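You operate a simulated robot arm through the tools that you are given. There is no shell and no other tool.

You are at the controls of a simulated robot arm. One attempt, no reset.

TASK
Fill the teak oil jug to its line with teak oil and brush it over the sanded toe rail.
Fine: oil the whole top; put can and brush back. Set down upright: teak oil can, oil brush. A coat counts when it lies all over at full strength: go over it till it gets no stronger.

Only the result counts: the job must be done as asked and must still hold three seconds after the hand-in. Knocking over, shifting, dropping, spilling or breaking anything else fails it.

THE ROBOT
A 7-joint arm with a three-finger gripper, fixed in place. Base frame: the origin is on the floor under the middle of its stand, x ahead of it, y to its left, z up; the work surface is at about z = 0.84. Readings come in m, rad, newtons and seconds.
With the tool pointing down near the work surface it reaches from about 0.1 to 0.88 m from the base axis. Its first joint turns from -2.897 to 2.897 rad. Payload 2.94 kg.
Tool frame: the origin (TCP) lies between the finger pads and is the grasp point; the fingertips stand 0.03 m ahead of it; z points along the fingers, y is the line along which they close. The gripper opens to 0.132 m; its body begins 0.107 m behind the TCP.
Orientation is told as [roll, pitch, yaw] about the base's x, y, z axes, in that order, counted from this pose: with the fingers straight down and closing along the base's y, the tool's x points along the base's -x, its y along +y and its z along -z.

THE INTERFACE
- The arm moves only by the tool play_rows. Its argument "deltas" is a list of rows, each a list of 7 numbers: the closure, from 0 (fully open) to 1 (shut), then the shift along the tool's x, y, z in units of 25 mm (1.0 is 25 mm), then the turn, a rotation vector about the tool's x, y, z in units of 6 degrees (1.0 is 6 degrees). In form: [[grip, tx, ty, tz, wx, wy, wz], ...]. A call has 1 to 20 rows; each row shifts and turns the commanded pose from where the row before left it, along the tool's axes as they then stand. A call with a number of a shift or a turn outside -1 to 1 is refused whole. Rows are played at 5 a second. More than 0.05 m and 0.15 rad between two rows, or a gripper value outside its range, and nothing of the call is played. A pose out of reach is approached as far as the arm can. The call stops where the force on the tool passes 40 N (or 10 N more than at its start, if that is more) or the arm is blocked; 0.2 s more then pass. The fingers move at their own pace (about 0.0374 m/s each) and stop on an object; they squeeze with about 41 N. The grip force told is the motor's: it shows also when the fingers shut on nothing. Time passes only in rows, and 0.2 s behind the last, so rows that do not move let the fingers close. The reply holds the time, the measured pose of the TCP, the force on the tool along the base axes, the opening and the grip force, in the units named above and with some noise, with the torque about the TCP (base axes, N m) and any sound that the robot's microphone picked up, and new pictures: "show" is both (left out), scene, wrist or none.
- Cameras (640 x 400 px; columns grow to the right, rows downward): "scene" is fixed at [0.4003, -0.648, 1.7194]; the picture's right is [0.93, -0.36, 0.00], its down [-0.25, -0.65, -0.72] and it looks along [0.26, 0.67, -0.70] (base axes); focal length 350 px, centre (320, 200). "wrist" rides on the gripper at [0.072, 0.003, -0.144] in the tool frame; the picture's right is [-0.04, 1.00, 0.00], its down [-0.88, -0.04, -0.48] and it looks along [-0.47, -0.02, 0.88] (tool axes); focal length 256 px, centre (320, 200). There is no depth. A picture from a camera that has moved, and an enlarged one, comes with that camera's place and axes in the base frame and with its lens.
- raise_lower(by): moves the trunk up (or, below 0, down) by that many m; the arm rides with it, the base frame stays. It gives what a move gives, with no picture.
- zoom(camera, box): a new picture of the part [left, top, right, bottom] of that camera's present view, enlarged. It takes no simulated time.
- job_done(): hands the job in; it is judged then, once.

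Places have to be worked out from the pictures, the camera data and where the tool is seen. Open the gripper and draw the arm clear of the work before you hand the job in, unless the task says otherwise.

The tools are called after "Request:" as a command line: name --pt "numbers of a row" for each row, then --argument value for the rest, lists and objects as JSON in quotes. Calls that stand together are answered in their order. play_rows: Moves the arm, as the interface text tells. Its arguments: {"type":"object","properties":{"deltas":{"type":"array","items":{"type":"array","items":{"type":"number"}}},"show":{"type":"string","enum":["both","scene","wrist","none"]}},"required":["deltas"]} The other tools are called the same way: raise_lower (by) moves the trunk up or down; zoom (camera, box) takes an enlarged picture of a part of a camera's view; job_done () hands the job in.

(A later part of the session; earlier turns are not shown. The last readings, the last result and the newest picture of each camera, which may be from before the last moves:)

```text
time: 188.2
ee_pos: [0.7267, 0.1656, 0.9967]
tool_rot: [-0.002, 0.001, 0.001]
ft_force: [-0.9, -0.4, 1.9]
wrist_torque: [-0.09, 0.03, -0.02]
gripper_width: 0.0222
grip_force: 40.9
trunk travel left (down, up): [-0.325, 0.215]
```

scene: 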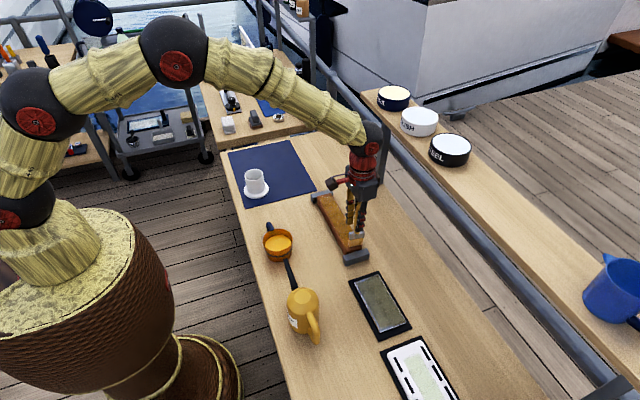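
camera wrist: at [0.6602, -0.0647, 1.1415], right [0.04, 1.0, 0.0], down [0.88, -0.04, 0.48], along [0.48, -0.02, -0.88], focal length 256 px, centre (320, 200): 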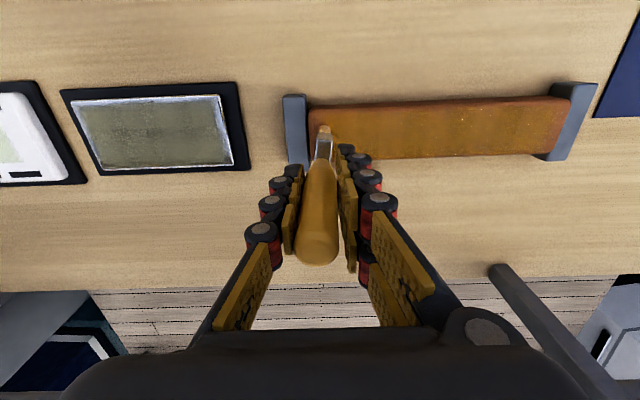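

Request:
play_rows --pt "1 0 0 0.05 0 0 0" --pt "1 0.25 0 0 0 0 0" --pt "1 0.25 0 0 0 0 0" --pt "1 0 0.3 0 0 0 0" --pt "1 -0.3 0 0 0 0 0" --pt "1 -0.3 0 0 0 0 0" --pt "1 -0.3 0 0 0 0 0" --pt "1 0 0.3 0.01 0 0 0" --pt "1 0.3 0 0 0 0 0" --pt "1 0.3 0 0 0 0 0" --pt "1 0.3 0 0 0 0 0" --show "none"

Request:
play_rows --pt "1 0 -0.4 0.01 0 0 0" --pt "1 0 0.4 0 0 0 0" --pt "1 -0.25 -0.4 0 0 0 0" --pt "1 0 0.4 0 0 0 0" --pt "1 -0.25 -0.4 0 0 0 0" --pt "1 0 0.4 0 0 0 0" --pt "1 -0.25 -0.4 0 0 0 0" --pt "1 0 0.4 0 0 0 0" --pt "1 0 -0.4 0 0 0 0" --show "both"

Request:
zoom --camera "scene" --box '[305, 180, 345, 220]'

Request:
zoom --camera "wrist" --box '[230, 80, 350, 170]'

```text
time: 190.6
ee_pos: [0.7144, 0.1795, 0.9968]
tool_rot: [-0.003, 0.002, 0.002]
ft_force: [1.3, 0.4, 9.2]
wrist_torque: [-0.01, -0.17, 0.02]
gripper_width: 0.0221
grip_force: 40.9
trunk travel left (down, up): [-0.325, 0.215]
```

```text
time: 192.6
ee_pos: [0.7331, 0.1689, 0.995]
tool_rot: [-0.001, 0.001, 0.003]
ft_force: [-0.1, 0.0, 1.7]
wrist_torque: [-0.15, -0.07, -0.01]
gripper_width: 0.0219
grip_force: 40.8
trunk travel left (down, up): [-0.325, 0.215]
camera wrist: at [0.6611, 0.1723, 1.1405], right [0.04, 1.0, 0.0], down [0.88, -0.04, 0.47], along [0.47, -0.02, -0.88], focal length 256 px, centre (320, 200)
```

scene: 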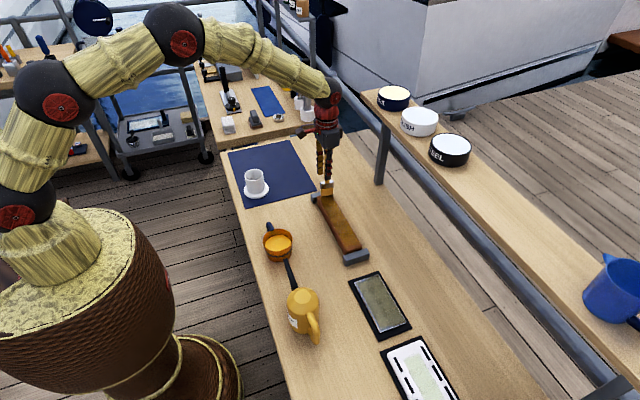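
wrist: 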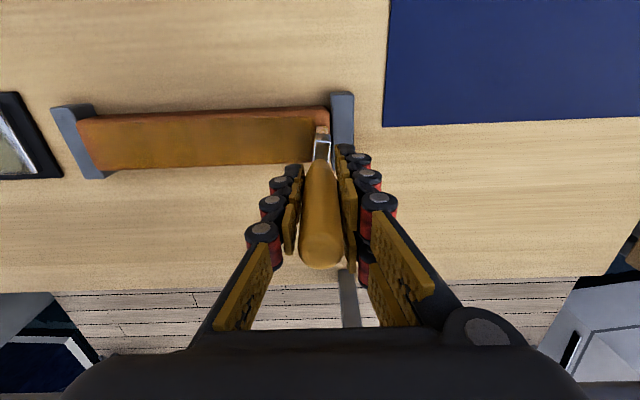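

```text
10.00 times, centred on (325, 200) of scene
camera zoom: at [0.4003, -0.648, 1.7194], right [0.93, -0.36, 0.0], down [-0.25, -0.65, -0.72], along [0.26, 0.67, -0.7], focal length 3505 px, centre (270, 200)
```

zoom: 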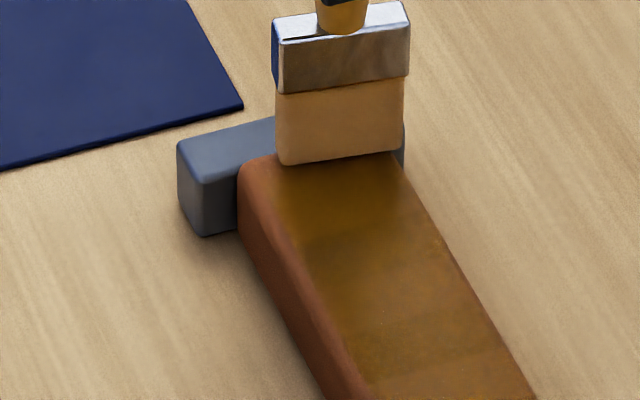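

```text
4.44 times, centred on (290, 125) of wrist
camera zoom: at [0.6611, 0.1723, 1.1405], right [0.04, 1.0, 0.0], down [0.88, -0.04, 0.47], along [0.47, -0.02, -0.88], focal length 1138 px, centre (453, 533)
```

zoom: 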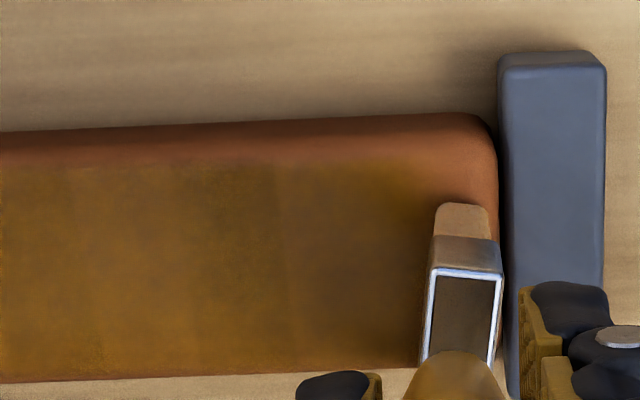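

The coat's borders are straight and fixed despite scrubbing, so the top is as oiled as it gets. I'll lift the brush clear and take an overall look.

Request:
play_rows --pt "1 0 0 -0.6 0 0 0" --pt "1 0 0 -1 0 0 0" --pt "1 0 0 -1 0 0 0" --pt "1 0 0 -1 0 0 0" --pt "1 0.9 0 -0.9 0 0 0" --pt "1 0.9 -0.9 0 0 0 0" --pt "1 0.9 -0.9 0 0 0 0" --pt "1 0.9 -0.9 0 0 0 0" --pt "1 0.9 -0.9 0 0 0 0" --pt "1 0 0 0 0 0 0" --pt "1 0 0 0 0 0 0" --show "both"

Request:
zoom --camera "wrist" --box '[160, 130, 480, 270]'

Request:
zoom --camera "scene" --box '[300, 180, 380, 270]'

Request:
zoom --camera "scene" --box '[305, 185, 345, 225]'

Request:
zoom --camera "scene" --box '[335, 225, 375, 265]'

```text
time: 195.0
ee_pos: [0.6206, 0.0798, 1.1051]
tool_rot: [-0.002, 0.002, 0.001]
ft_force: [0.3, 0.0, -0.7]
wrist_torque: [-0.01, 0.02, -0.02]
gripper_width: 0.022
grip_force: 41.3
trunk travel left (down, up): [-0.325, 0.215]
camera wrist: at [0.5481, 0.083, 1.2502], right [0.04, 1.0, 0.0], down [0.88, -0.04, 0.47], along [0.47, -0.02, -0.88], focal length 256 px, centre (320, 200)
```

scene: 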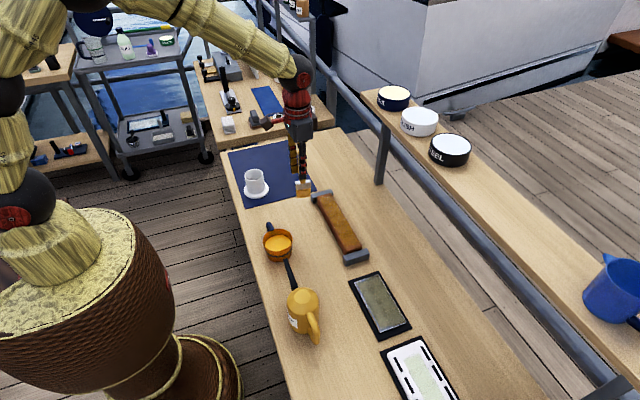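
wrist: 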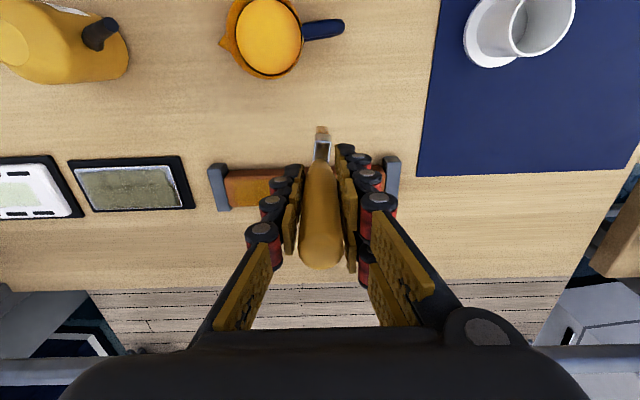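

```text
2.00 times, centred on (320, 200) of wrist
camera zoom: at [0.5481, 0.083, 1.2502], right [0.04, 1.0, 0.0], down [0.88, -0.04, 0.47], along [0.47, -0.02, -0.88], focal length 512 px, centre (320, 200)
```

zoom: 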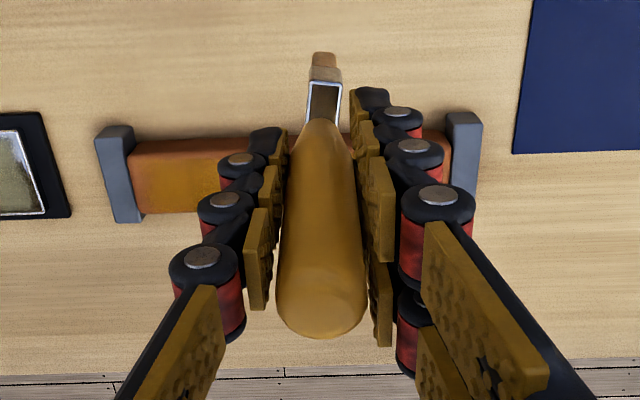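

```text
4.44 times, centred on (340, 225) of scene
camera zoom: at [0.4003, -0.648, 1.7194], right [0.93, -0.36, 0.0], down [-0.25, -0.65, -0.72], along [0.26, 0.67, -0.7], focal length 1558 px, centre (231, 89)
```

zoom: 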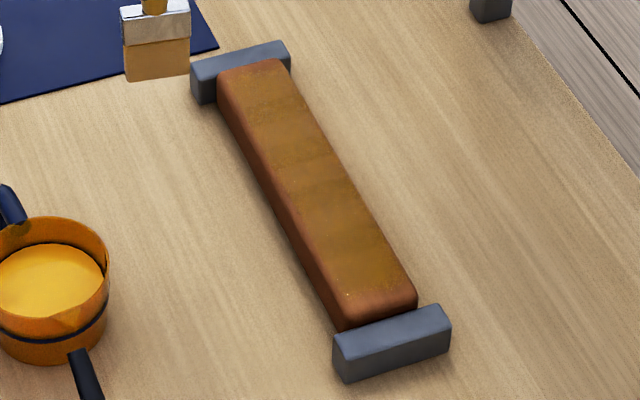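

```text
10.00 times, centred on (325, 205) of scene
camera zoom: at [0.4003, -0.648, 1.7194], right [0.93, -0.36, 0.0], down [-0.25, -0.65, -0.72], along [0.26, 0.67, -0.7], focal length 3505 px, centre (270, 150)
```

zoom: 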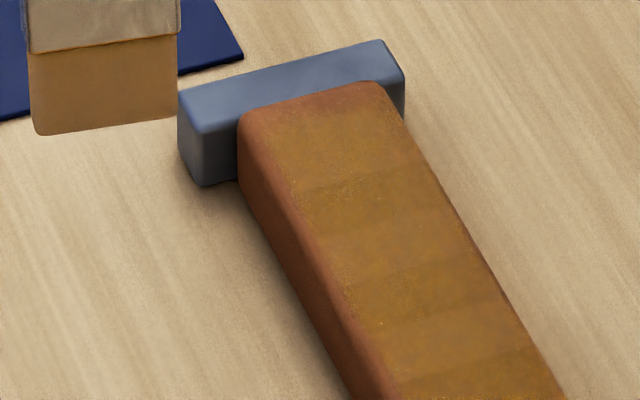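

```text
10.00 times, centred on (355, 245) of scene
camera zoom: at [0.4003, -0.648, 1.7194], right [0.93, -0.36, 0.0], down [-0.25, -0.65, -0.72], along [0.26, 0.67, -0.7], focal length 3505 px, centre (-30, -250)
```

zoom: 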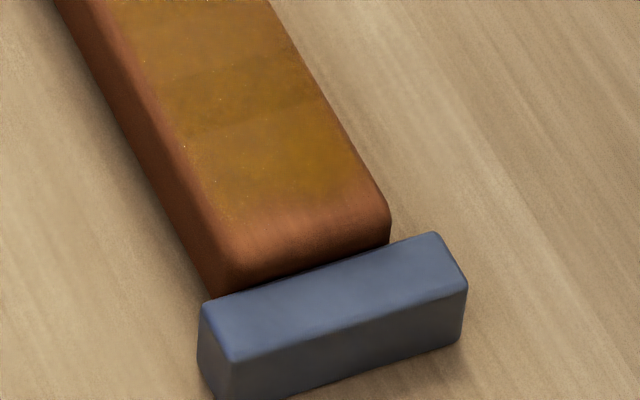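

The coat is uniform end to end except for faint alternating tiles about 18 mm long with soft borders. As a last check I'll reload, scrub just one of the lighter tiles (y ≈ 0.058) heavily, and see if it darkens relative to its neighbours.

Request:
play_rows --pt "1 0.85 -0.474 0 0 0 0" --pt "1 0.85 -0.474 0 0 0 0" --pt "1 0.85 -0.474 0 0 0 0" --pt "1 0.85 -0.474 0 0 0 0" --pt "1 0.85 -0.474 0 0 0 0" --pt "1 0 0 1 0 0 0" --pt "1 0 0 1 0 0 0" --pt "1 0 0 1 0 0 0" --pt "1 0 0 1 0 0 0" --pt "1 0 0 0.6 0 0 0" --pt "1 0 0 0.25 0 0 0" --pt "1 0 0 0 0 0 0" --pt "1 0 0 0 0 0 0" --pt "1 0 0 0 0 0 0" --pt "1 0 0 -0.4 0 0 0" --pt "1 0 0 -0.6 0 0 0" --pt "1 0 0 -0.6 0 0 0" --pt "1 0 0 -0.6 0 0 0" --pt "1 0 0 -0.65 0 0 0" --pt "1 0 0 0 0 0 0" --show "scene"

Request:
zoom --camera "scene" --box '[240, 180, 310, 270]'

Request:
zoom --camera "scene" --box '[320, 200, 360, 240]'

```text
time: 199.2
ee_pos: [0.5137, 0.0204, 1.0597]
tool_rot: [-0.002, 0.002, 0.004]
ft_force: [-0.2, 0.0, -0.3]
wrist_torque: [0.01, -0.01, 0.0]
gripper_width: 0.022
grip_force: 41.4
trunk travel left (down, up): [-0.325, 0.215]
```

scene: 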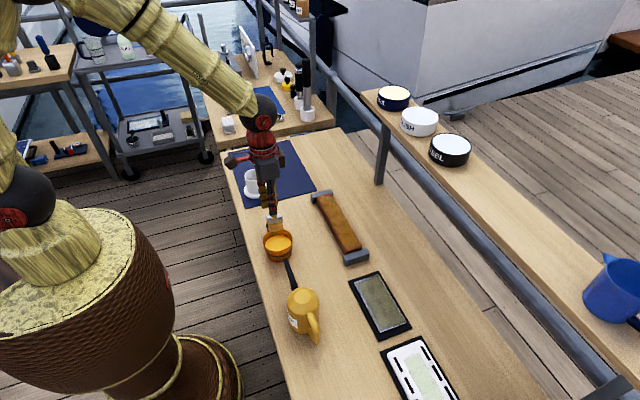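

```text
4.44 times, centred on (275, 225) of scene
camera zoom: at [0.4003, -0.648, 1.7194], right [0.93, -0.36, 0.0], down [-0.25, -0.65, -0.72], along [0.26, 0.67, -0.7], focal length 1558 px, centre (520, 89)
```

zoom: 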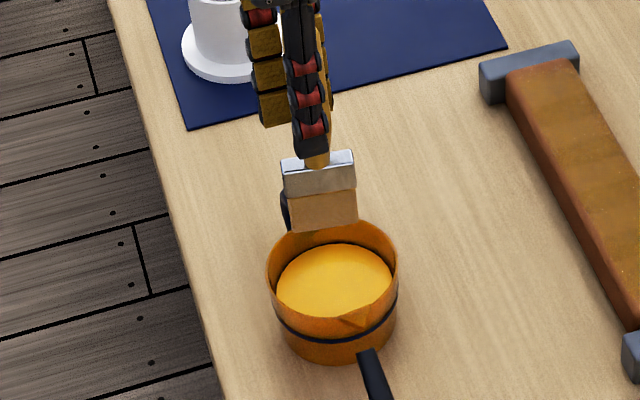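

```text
10.00 times, centred on (340, 220) of scene
camera zoom: at [0.4003, -0.648, 1.7194], right [0.93, -0.36, 0.0], down [-0.25, -0.65, -0.72], along [0.26, 0.67, -0.7], focal length 3505 px, centre (120, 0)
```

zoom: 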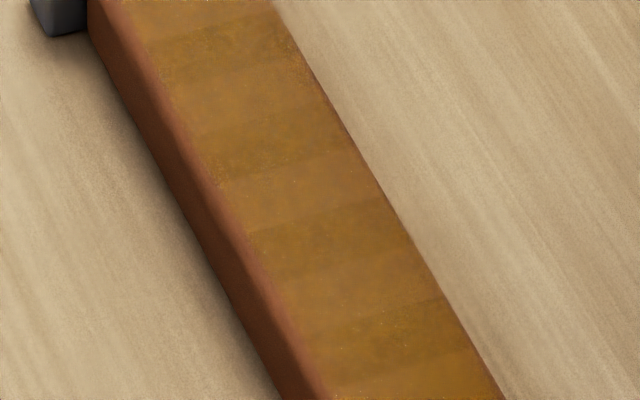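

That is the reference view before the scrub. I'll carry the loaded brush to about y = 0.046 on the rail and find contact.

Request:
play_rows --pt "1 -0.5 0 -0.4 0 0 0" --pt "1 -1 0.118 0 0 0 0" --pt "1 -1 0.118 0 0 0 0" --pt "1 -1 0.118 0 0 0 0" --pt "1 -1 0.118 0 0 0 0" --pt "1 -1 0.118 0 0 0 0" --pt "1 -1 0.118 0 0 0 0" --pt "1 -1 0.118 0 0 0 0" --pt "1 -1 0.118 0 0 0 0" --pt "1 0 0 0.9 0 0 0" --pt "1 0 0 0.9 0 0 0" --pt "1 0 0 0.8 0 0 0" --pt "1 0 0 0.3 0 0 0" --pt "1 0 0 0 0 0 0" --show "none"

Request:
play_rows --pt "1 0 0 0.06 0 0 0" --pt "1 0 0 0 0 0 0" --show "none"

```text
time: 202.2
ee_pos: [0.7276, 0.0435, 0.9972]
tool_rot: [-0.003, 0.003, 0.001]
ft_force: [-0.4, 0.2, -0.1]
wrist_torque: [0.02, -0.01, 0.05]
gripper_width: 0.022
grip_force: 41.3
trunk travel left (down, up): [-0.325, 0.215]
```

```text
time: 202.8
ee_pos: [0.7275, 0.0427, 0.9951]
tool_rot: [-0.002, 0.0, 0.002]
ft_force: [-0.7, 0.1, 4.2]
wrist_torque: [0.09, 0.05, -0.02]
gripper_width: 0.0222
grip_force: 40.8
trunk travel left (down, up): [-0.325, 0.215]
```

Contact at 4 N. I'll scrub back and forth within ±8 mm at this spot only.

Request:
play_rows --pt "1 0 0.3 0.02 0 0 0" --pt "1 0 -0.3 0 0 0 0" --pt "1 0 -0.3 0 0 0 0" --pt "1 0 0.3 0 0 0 0" --pt "1 0 0.3 0.01 0 0 0" --pt "1 0 -0.3 0 0 0 0" --pt "1 0 -0.3 0 0 0 0" --pt "1 0 0.3 0 0 0 0" --pt "1 0 0.3 0.01 0 0 0" --pt "1 0 -0.3 0 0 0 0" --pt "1 0 -0.3 0 0 0 0" --pt "1 0 0.3 0 0 0 0" --pt "1 0 0.3 0.01 0 0 0" --pt "1 0 -0.3 0 0 0 0" --pt "1 0 0 -0.5 0 0 0" --pt "1 0 0 -1 0 0 0" --pt "1 0 0 -1 0 0 0" --pt "1 1 0 -0.5 0 0 0" --pt "1 1 0 0 0 0 0" --pt "1 1 0 0 0 0 0" --show "none"

Request:
play_rows --pt "1 1 0 0 0 0 0" --pt "1 1 0 0 0 0 0" --pt "1 0 0 0 0 0 0" --show "scene"

Request:
zoom --camera "scene" --box '[320, 200, 360, 240]'

```text
time: 207.0
ee_pos: [0.6501, 0.0431, 1.0682]
tool_rot: [-0.001, 0.0, 0.002]
ft_force: [-0.4, -0.5, 0.3]
wrist_torque: [-0.01, -0.03, 0.04]
gripper_width: 0.022
grip_force: 40.4
trunk travel left (down, up): [-0.325, 0.215]
```

```text
time: 207.8
ee_pos: [0.6022, 0.0447, 1.0684]
tool_rot: [-0.001, 0.002, 0.001]
ft_force: [0.5, 0.3, -0.6]
wrist_torque: [-0.03, 0.05, 0.01]
gripper_width: 0.0216
grip_force: 41.3
trunk travel left (down, up): [-0.325, 0.215]
```

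scene: 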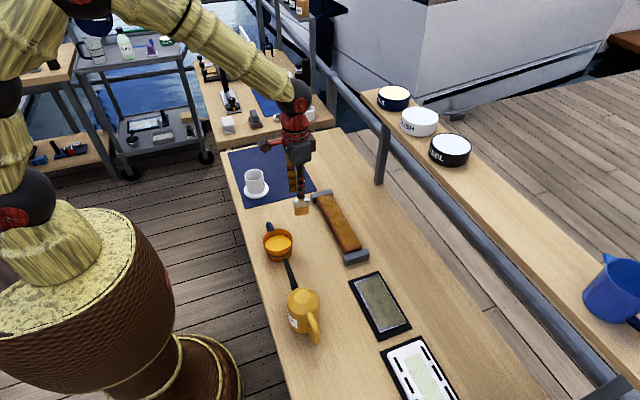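

```text
10.00 times, centred on (340, 220) of scene
camera zoom: at [0.4003, -0.648, 1.7194], right [0.93, -0.36, 0.0], down [-0.25, -0.65, -0.72], along [0.26, 0.67, -0.7], focal length 3505 px, centre (120, 0)
```

zoom: 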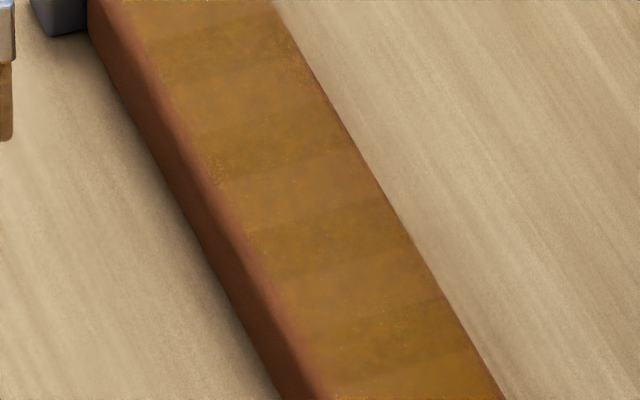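

No change at all, so the coat is at full strength. Now I'll return the brush, carrying it high to above its cup.

Request:
play_rows --pt "1 0 0 -0.9 0 0 0" --pt "1 0.281 0.921 -0.03 0 0 0" --pt "1 0.281 0.921 -0.03 0 0 0" --pt "1 0.281 0.921 -0.03 0 0 0" --pt "1 0.281 0.921 0 0 0 0" --pt "1 0.281 0.921 0 0 0 0" --pt "1 0.281 0.921 0 0 0 0" --pt "1 0.281 0.921 0 0 0 0" --pt "1 0.281 0.921 0 0 0 0" --pt "1 0.281 0.921 0 0 0 0" --pt "1 0.281 0.921 0 0 0 0" --pt "1 0.281 0.921 0 0 0 0" --pt "1 0.281 0.921 0 0 0 0" --pt "1 0 0 0 0 0 0" --pt "1 0 0 0 0 0 0" --show "both"

Request:
zoom --camera "scene" --box '[220, 120, 290, 210]'

Request:
zoom --camera "wrist" --box '[240, 60, 400, 180]'

```text
time: 211.0
ee_pos: [0.5172, 0.3193, 1.0939]
tool_rot: [-0.002, 0.001, 0.002]
ft_force: [-0.5, -0.6, -0.8]
wrist_torque: [-0.02, 0.02, -0.01]
gripper_width: 0.0218
grip_force: 41.3
trunk travel left (down, up): [-0.325, 0.215]
camera wrist: at [0.4452, 0.3227, 1.238], right [0.04, 1.0, 0.0], down [0.88, -0.04, 0.47], along [0.47, -0.02, -0.88], focal length 256 px, centre (320, 200)
```

scene: 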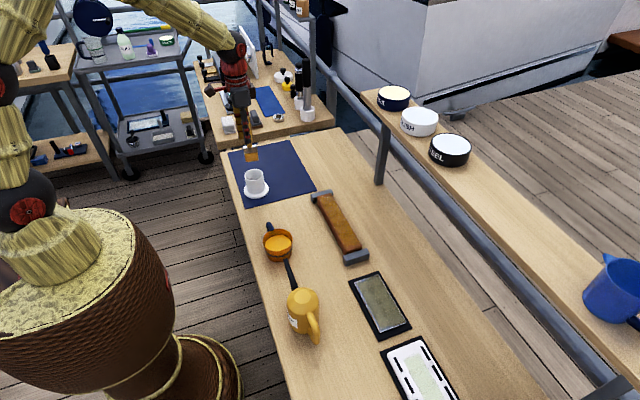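
wrist: 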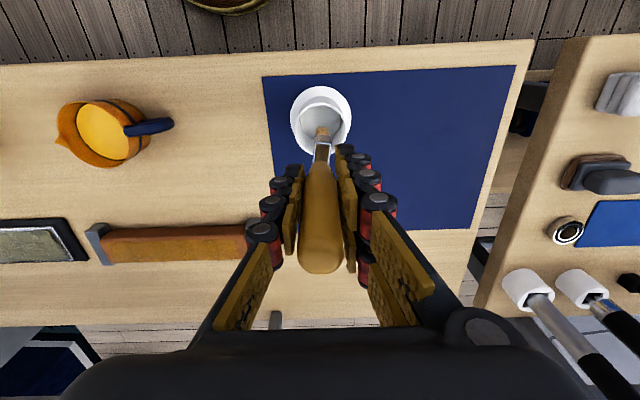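

```text
4.44 times, centred on (255, 165) of scene
camera zoom: at [0.4003, -0.648, 1.7194], right [0.93, -0.36, 0.0], down [-0.25, -0.65, -0.72], along [0.26, 0.67, -0.7], focal length 1558 px, centre (609, 356)
```

zoom: 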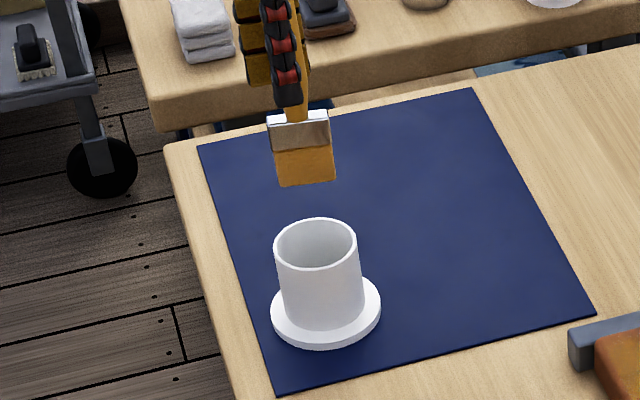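

```text
3.33 times, centred on (320, 120) of wrist
camera zoom: at [0.4452, 0.3227, 1.238], right [0.04, 1.0, 0.0], down [0.88, -0.04, 0.47], along [0.47, -0.02, -0.88], focal length 853 px, centre (320, 467)
```

zoom: 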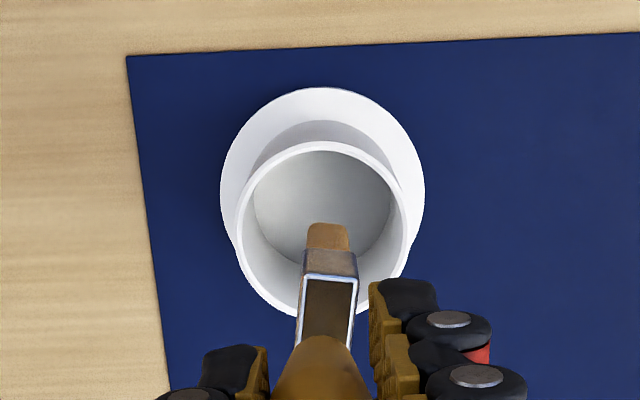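

The brush tip has shifted about 4 mm toward +x in the grip compared with the start, so I'll correct the tool 3 mm toward -x before going into the cup, then lower just past the rim and check.

Request:
play_rows --pt "1 0.13 0 0.5 0 0 0" --pt "1 0 0 0.7 0 0 0" --pt "1 0 0 0.7 0 0 0" --pt "1 0 0 0.5 0 0 0" --pt "1 0 0 0.4 0 0 0" --pt "1 0 0 0.2 0 0 0" --pt "1 0 0 0 0 0 0" --show "both"

Request:
zoom --camera "wrist" --box '[240, 60, 400, 180]'

Request:
zoom --camera "scene" --box '[225, 140, 285, 210]'

```text
time: 212.6
ee_pos: [0.5134, 0.3188, 1.0172]
tool_rot: [0.001, 0.001, 0.003]
ft_force: [-0.6, 0.2, -1.7]
wrist_torque: [-0.02, 0.0, -0.01]
gripper_width: 0.0216
grip_force: 41.0
trunk travel left (down, up): [-0.325, 0.215]
camera wrist: at [0.4416, 0.3224, 1.1619], right [0.04, 1.0, 0.0], down [0.88, -0.04, 0.47], along [0.47, -0.02, -0.88], focal length 256 px, centre (320, 200)
```

scene: 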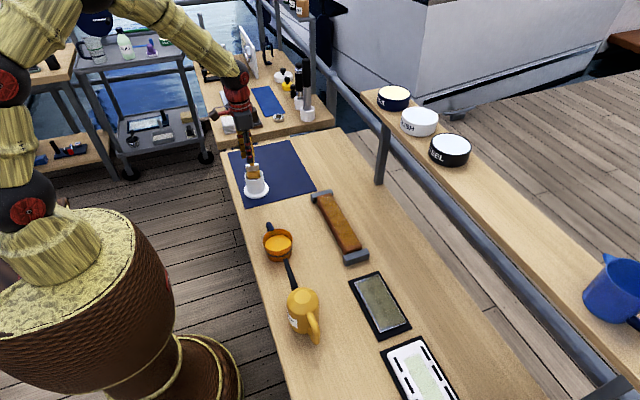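
wrist: 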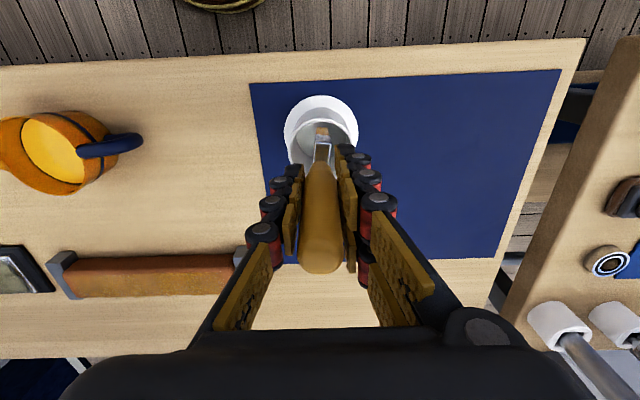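

```text
3.33 times, centred on (320, 120) of wrist
camera zoom: at [0.4416, 0.3224, 1.1619], right [0.04, 1.0, 0.0], down [0.88, -0.04, 0.47], along [0.47, -0.02, -0.88], focal length 853 px, centre (320, 467)
```

zoom: 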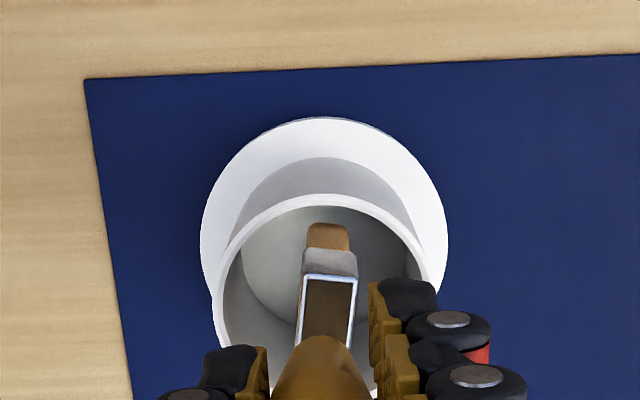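

```text
5.71 times, centred on (255, 175) of scene
camera zoom: at [0.4003, -0.648, 1.7194], right [0.93, -0.36, 0.0], down [-0.25, -0.65, -0.72], along [0.26, 0.67, -0.7], focal length 2003 px, centre (691, 343)
```

zoom: 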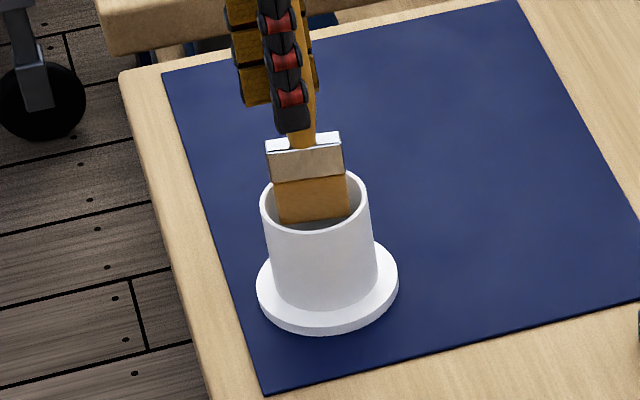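

The bristles are inside the cup with even clearance on both sides. I'll lower further, slowly near the bottom, watching the force.

Request:
play_rows --pt "1 0 0 0.4 0 0 0" --pt "1 0 0 0.4 0 0 0" --pt "1 0 0 0.4 0 0 0" --pt "1 0 0 0.3 0 0 0" --pt "1 0 0 0 0 0 0" --show "both"

Request:
zoom --camera "wrist" --box '[240, 60, 400, 180]'

Request:
zoom --camera "scene" --box '[225, 140, 285, 210]'

```text
time: 213.8
ee_pos: [0.5145, 0.3185, 0.9812]
tool_rot: [-0.002, -0.001, 0.004]
ft_force: [-0.4, -0.2, 0.4]
wrist_torque: [0.03, 0.02, -0.02]
gripper_width: 0.0215
grip_force: 41.0
trunk travel left (down, up): [-0.325, 0.215]
camera wrist: at [0.4423, 0.3222, 1.1247], right [0.04, 1.0, 0.0], down [0.88, -0.04, 0.48], along [0.47, -0.02, -0.88], focal length 256 px, centre (320, 200)
```

scene: 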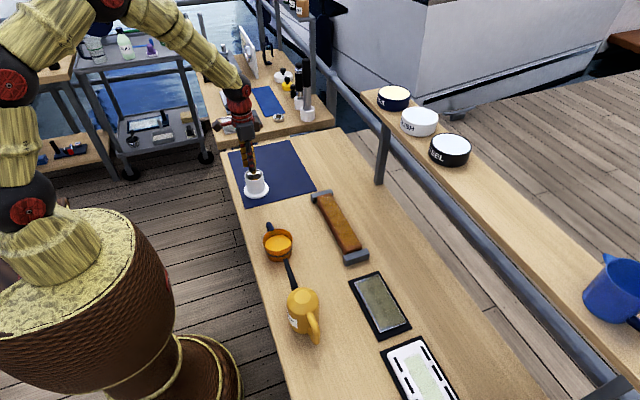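
wrist: 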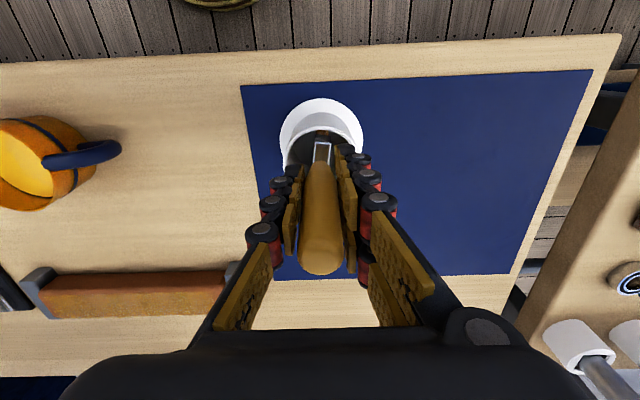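

```text
3.33 times, centred on (320, 120) of wrist
camera zoom: at [0.4423, 0.3222, 1.1247], right [0.04, 1.0, 0.0], down [0.88, -0.04, 0.48], along [0.47, -0.02, -0.88], focal length 853 px, centre (320, 467)
```

zoom: 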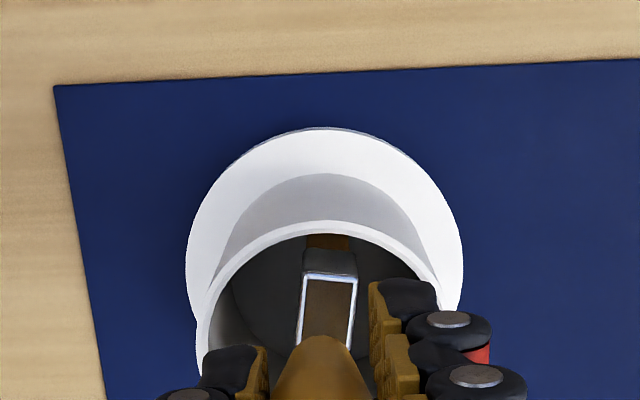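

```text
5.71 times, centred on (255, 175) of scene
camera zoom: at [0.4003, -0.648, 1.7194], right [0.93, -0.36, 0.0], down [-0.25, -0.65, -0.72], along [0.26, 0.67, -0.7], focal length 2003 px, centre (691, 343)
```

zoom: 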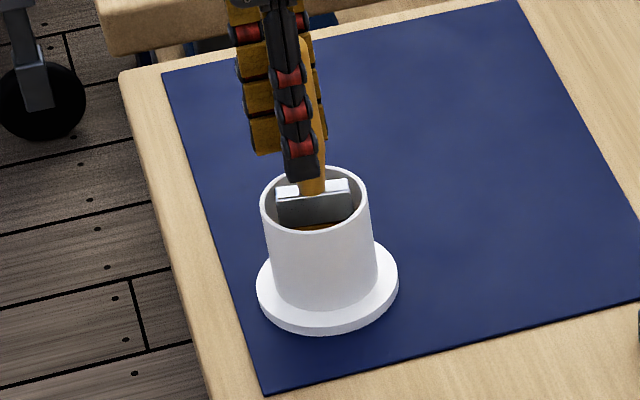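

It slides in freely. The last centimetre in small steps until I feel the bottom.

Request:
play_rows --pt "1 0 0 0.12 0 0 0" --pt "1 0 0 0.1 0 0 0" --pt "1 0 0 0 0 0 0" --show "none"

Request:
play_rows --pt "1 0 0 0.08 0 0 0" --pt "1 0 0 0 0 0 0" --show "none"

Request:
play_rows --pt "1 0 0 0.08 0 0 0" --pt "1 0 0 0 0 0 0" --show "none"

```text
time: 214.6
ee_pos: [0.513, 0.3195, 0.9744]
tool_rot: [-0.002, 0.003, 0.002]
ft_force: [0.7, -0.3, -1.4]
wrist_torque: [0.01, 0.02, 0.01]
gripper_width: 0.0219
grip_force: 40.8
trunk travel left (down, up): [-0.325, 0.215]
```

```text
time: 215.2
ee_pos: [0.5126, 0.3205, 0.9732]
tool_rot: [-0.001, 0.002, 0.002]
ft_force: [-0.1, 0.0, -0.1]
wrist_torque: [0.01, 0.03, -0.02]
gripper_width: 0.0216
grip_force: 41.2
trunk travel left (down, up): [-0.325, 0.215]
```

```text
time: 215.8
ee_pos: [0.5134, 0.3206, 0.9711]
tool_rot: [-0.002, 0.001, 0.003]
ft_force: [-0.3, -0.8, -0.4]
wrist_torque: [-0.03, -0.04, 0.01]
gripper_width: 0.0217
grip_force: 40.3
trunk travel left (down, up): [-0.325, 0.215]
```

No bottom contact yet at 0.971; I'll keep stepping down by 1.5 mm.

Request:
play_rows --pt "1 0 0 0.06 0 0 0" --pt "1 0 0 0 0 0 0" --show "none"

Request:
play_rows --pt "1 0 0 0.06 0 0 0" --pt "1 0 0 0 0 0 0" --show "none"

```text
time: 216.4
ee_pos: [0.5137, 0.3196, 0.9693]
tool_rot: [-0.001, 0.004, 0.003]
ft_force: [-0.3, 0.6, -0.5]
wrist_torque: [0.0, -0.03, 0.01]
gripper_width: 0.0217
grip_force: 40.9
trunk travel left (down, up): [-0.325, 0.215]
```

```text
time: 217.0
ee_pos: [0.5147, 0.3186, 0.9672]
tool_rot: [-0.002, 0.002, 0.002]
ft_force: [-0.2, -0.4, -0.2]
wrist_torque: [-0.04, 0.0, -0.05]
gripper_width: 0.0218
grip_force: 41.4
trunk travel left (down, up): [-0.325, 0.215]
```

Request:
play_rows --pt "1 0 0 0.06 0 0 0" --pt "1 0 0 0 0 0 0" --show "none"

Request:
zoom --camera "scene" --box '[225, 140, 285, 210]'

Request:
zoom --camera "wrist" --box '[240, 60, 400, 180]'

```text
time: 217.6
ee_pos: [0.5142, 0.3184, 0.9667]
tool_rot: [-0.002, 0.003, 0.001]
ft_force: [-0.4, -0.3, 0.5]
wrist_torque: [0.02, -0.01, 0.01]
gripper_width: 0.0219
grip_force: 40.9
trunk travel left (down, up): [-0.325, 0.215]
```

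```text
5.71 times, centred on (255, 175) of scene
camera zoom: at [0.4003, -0.648, 1.7194], right [0.93, -0.36, 0.0], down [-0.25, -0.65, -0.72], along [0.26, 0.67, -0.7], focal length 2003 px, centre (691, 343)
```

zoom: 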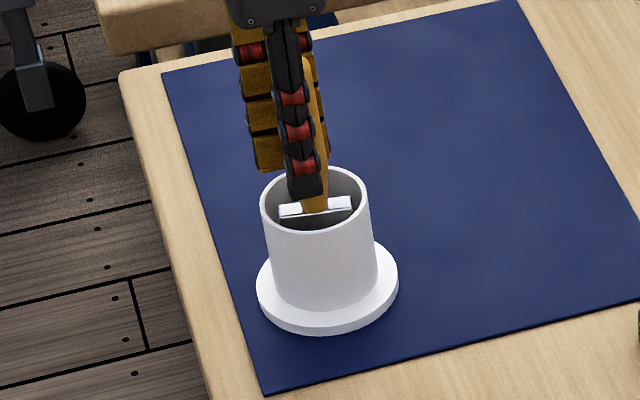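

```text
3.33 times, centred on (320, 120) of wrist
camera zoom: at [0.4422, 0.3223, 1.1108], right [0.04, 1.0, 0.0], down [0.88, -0.04, 0.47], along [0.47, -0.02, -0.88], focal length 853 px, centre (320, 467)
```

zoom: 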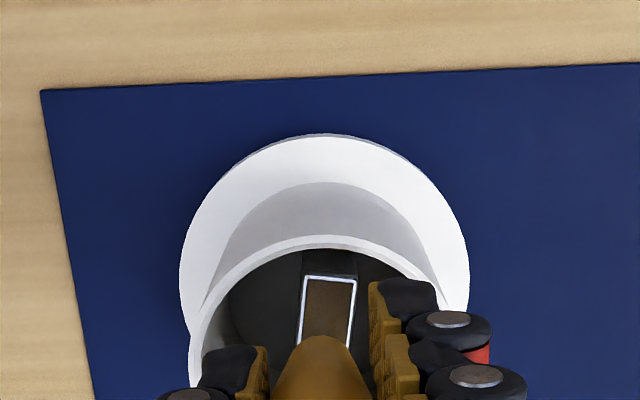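

The ferrule is now within 2-3 mm of its original height in the cup. A little further down.

Request:
play_rows --pt "1 0 0 0.06 0 0 0" --pt "1 0 0 0 0 0 0" --show "none"

Request:
play_rows --pt "1 0 0 0.05 0 0 0" --pt "1 0 0 0 0 0 0" --show "none"

```text
time: 218.2
ee_pos: [0.5137, 0.3181, 0.9648]
tool_rot: [-0.001, 0.001, 0.002]
ft_force: [0.0, 0.1, -0.3]
wrist_torque: [-0.03, 0.0, 0.0]
gripper_width: 0.0221
grip_force: 40.8
trunk travel left (down, up): [-0.325, 0.215]
```

```text
time: 218.8
ee_pos: [0.5154, 0.3183, 0.9636]
tool_rot: [-0.001, 0.003, 0.003]
ft_force: [0.0, 0.3, -0.9]
wrist_torque: [0.01, 0.02, -0.01]
gripper_width: 0.0217
grip_force: 41.2
trunk travel left (down, up): [-0.325, 0.215]
```

Request:
play_rows --pt "1 0 0 0.05 0 0 0" --pt "1 0 0 0 0 0 0" --show "none"

Request:
play_rows --pt "1 0 0 0.05 0 0 0" --pt "1 0 0 0 0 0 0" --show "both"

Request:
zoom --camera "scene" --box '[225, 140, 285, 210]'

```text
time: 219.4
ee_pos: [0.5147, 0.3191, 0.962]
tool_rot: [-0.002, 0.001, 0.002]
ft_force: [0.8, -0.3, -0.3]
wrist_torque: [-0.02, 0.0, -0.02]
gripper_width: 0.0218
grip_force: 41.2
trunk travel left (down, up): [-0.325, 0.215]
```

```text
time: 220.0
ee_pos: [0.5138, 0.32, 0.962]
tool_rot: [-0.002, 0.0, 0.002]
ft_force: [-2.9, -1.4, 7.6]
wrist_torque: [-0.26, 0.22, -0.02]
gripper_width: 0.0216
grip_force: 41.4
trunk travel left (down, up): [-0.325, 0.215]
camera wrist: at [0.4421, 0.3224, 1.1063], right [0.04, 1.0, 0.0], down [0.88, -0.04, 0.48], along [0.48, -0.02, -0.88], focal length 256 px, centre (320, 200)
```

scene: 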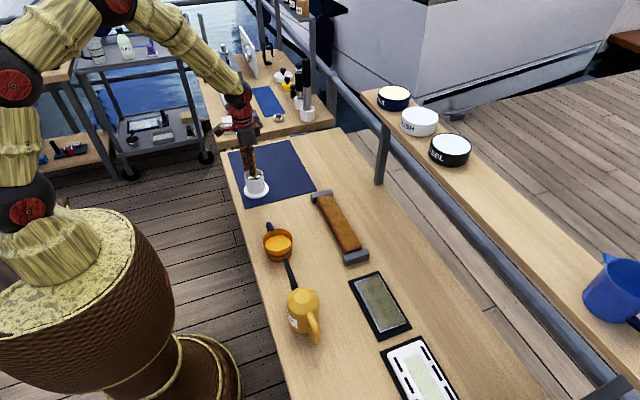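
wrist: 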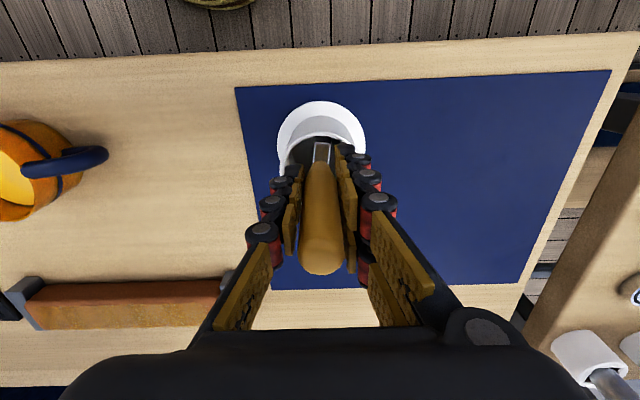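

```text
5.71 times, centred on (255, 175) of scene
camera zoom: at [0.4003, -0.648, 1.7194], right [0.93, -0.36, 0.0], down [-0.25, -0.65, -0.72], along [0.26, 0.67, -0.7], focal length 2003 px, centre (691, 343)
```

zoom: 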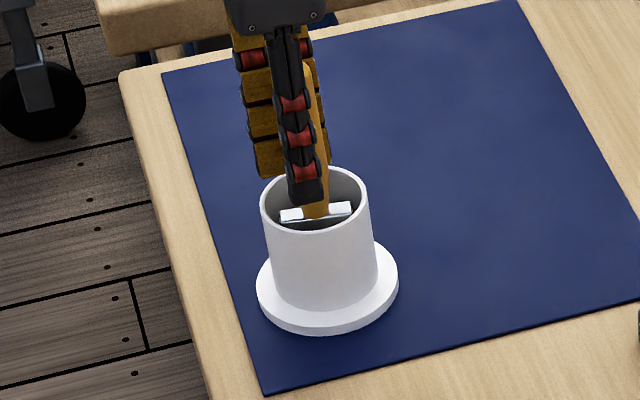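

The bristles rest on the cup's bottom (7.6 N), with the ferrule exactly where it was at the start. I'll relieve the press slightly and open gently.

Request:
play_rows --pt "1 0 0 -0.03 0 0 0" --pt "0.8 0 0 0 0 0 0" --pt "0.75 0 0 0 0 0 0" --pt "0.65 0 0 0 0 0 0" --pt "0.65 0 0 0 0 0 0" --show "both"

Request:
zoom --camera "scene" --box '[225, 140, 285, 210]'

Request:
zoom --camera "wrist" --box '[240, 100, 400, 280]'

```text
time: 221.2
ee_pos: [0.5151, 0.3204, 0.9618]
tool_rot: [-0.002, 0.001, 0.001]
ft_force: [-0.8, -0.6, -0.5]
wrist_torque: [0.03, -0.03, -0.03]
gripper_width: 0.0463
grip_force: 0.1
trunk travel left (down, up): [-0.325, 0.215]
camera wrist: at [0.4419, 0.3228, 1.1063], right [0.04, 1.0, 0.0], down [0.88, -0.04, 0.47], along [0.47, -0.02, -0.88], focal length 256 px, centre (320, 200)
```

scene: 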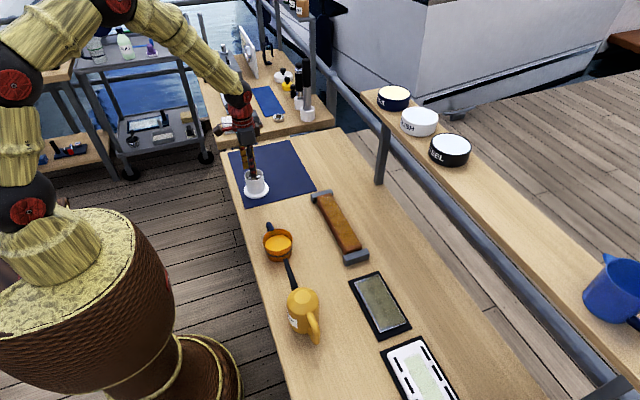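
wrist: 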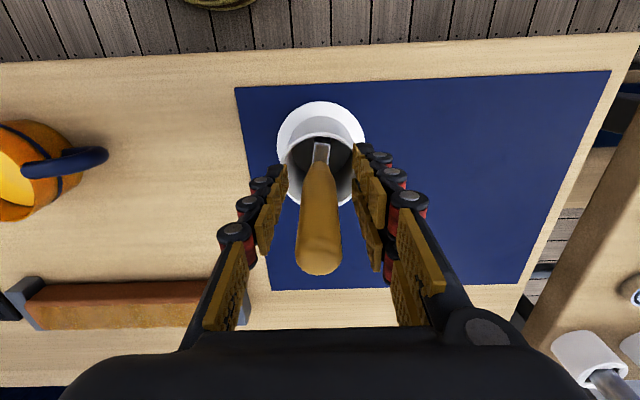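

```text
5.71 times, centred on (255, 175) of scene
camera zoom: at [0.4003, -0.648, 1.7194], right [0.93, -0.36, 0.0], down [-0.25, -0.65, -0.72], along [0.26, 0.67, -0.7], focal length 2003 px, centre (691, 343)
```

zoom: 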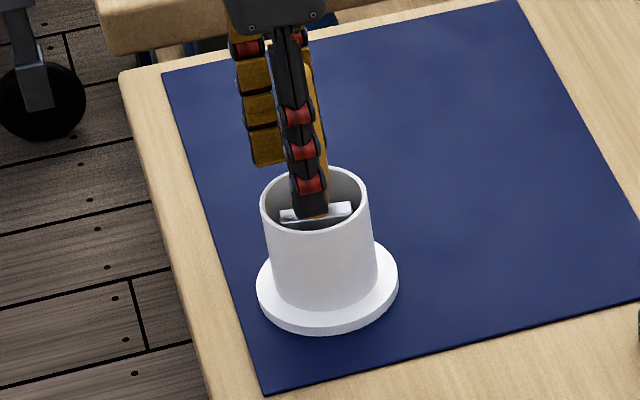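

```text
2.22 times, centred on (320, 190) of wrist
camera zoom: at [0.4419, 0.3228, 1.1063], right [0.04, 1.0, 0.0], down [0.88, -0.04, 0.47], along [0.47, -0.02, -0.88], focal length 569 px, centre (320, 222)
```

zoom: 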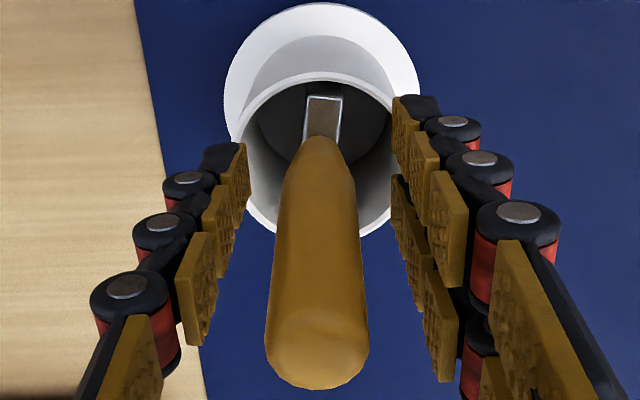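

The brush stands on its own in the cup. I'll open fully and retreat straight up.

Request:
play_rows --pt "0.3 0 0 0 0 0 0" --pt "0 0 0 0 0 0 0" --pt "0 0 0 0 0 0 0" --pt "0 0 0 0 0 0 0" --pt "0 0 0 0 0 0 0" --pt "0 0 0 0 0 0 0" --pt "0 0 0 -0.4 0 0 0" --pt "0 0 0 -0.8 0 0 0" --pt "0 0 0 -1 0 0 0" --pt "0 0 0 -1 0 0 0" --pt "0 0 0 -1 0 0 0" --pt "0 0 0 -1 0 0 0" --pt "0 0 0 -1 0 0 0" --pt "0 0 0 -1 0 0 0" --pt "0 0 0 0 0 0 0" --show "both"

Request:
zoom --camera "scene" --box '[225, 140, 285, 210]'

```text
time: 224.4
ee_pos: [0.5139, 0.3204, 1.1425]
tool_rot: [-0.002, 0.001, 0.002]
ft_force: [-0.1, 0.5, -0.2]
wrist_torque: [0.0, 0.01, 0.0]
gripper_width: 0.132
grip_force: 0.1
trunk travel left (down, up): [-0.325, 0.215]
camera wrist: at [0.4419, 0.3233, 1.2871], right [0.04, 1.0, 0.0], down [0.88, -0.04, 0.47], along [0.47, -0.02, -0.88], focal length 256 px, centre (320, 200)
```

scene: 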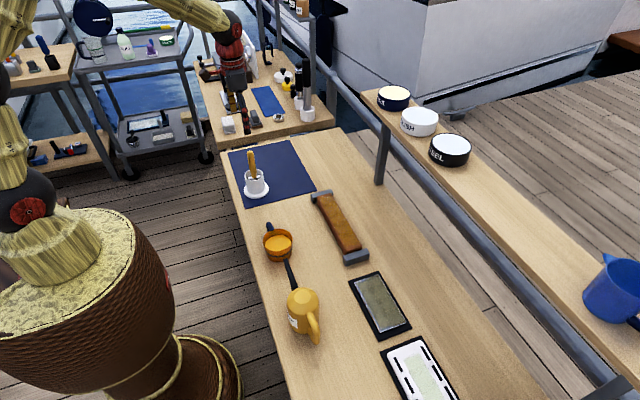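
wrist: 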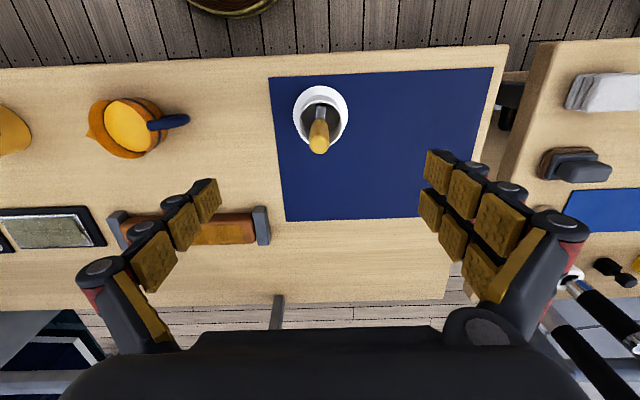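

```text
5.71 times, centred on (255, 175) of scene
camera zoom: at [0.4003, -0.648, 1.7194], right [0.93, -0.36, 0.0], down [-0.25, -0.65, -0.72], along [0.26, 0.67, -0.7], focal length 2003 px, centre (691, 343)
```

zoom: 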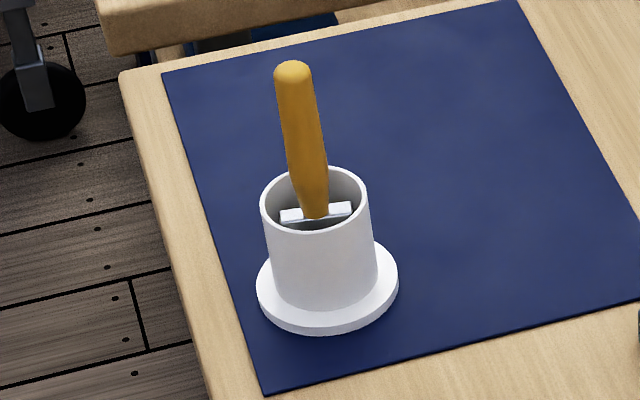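

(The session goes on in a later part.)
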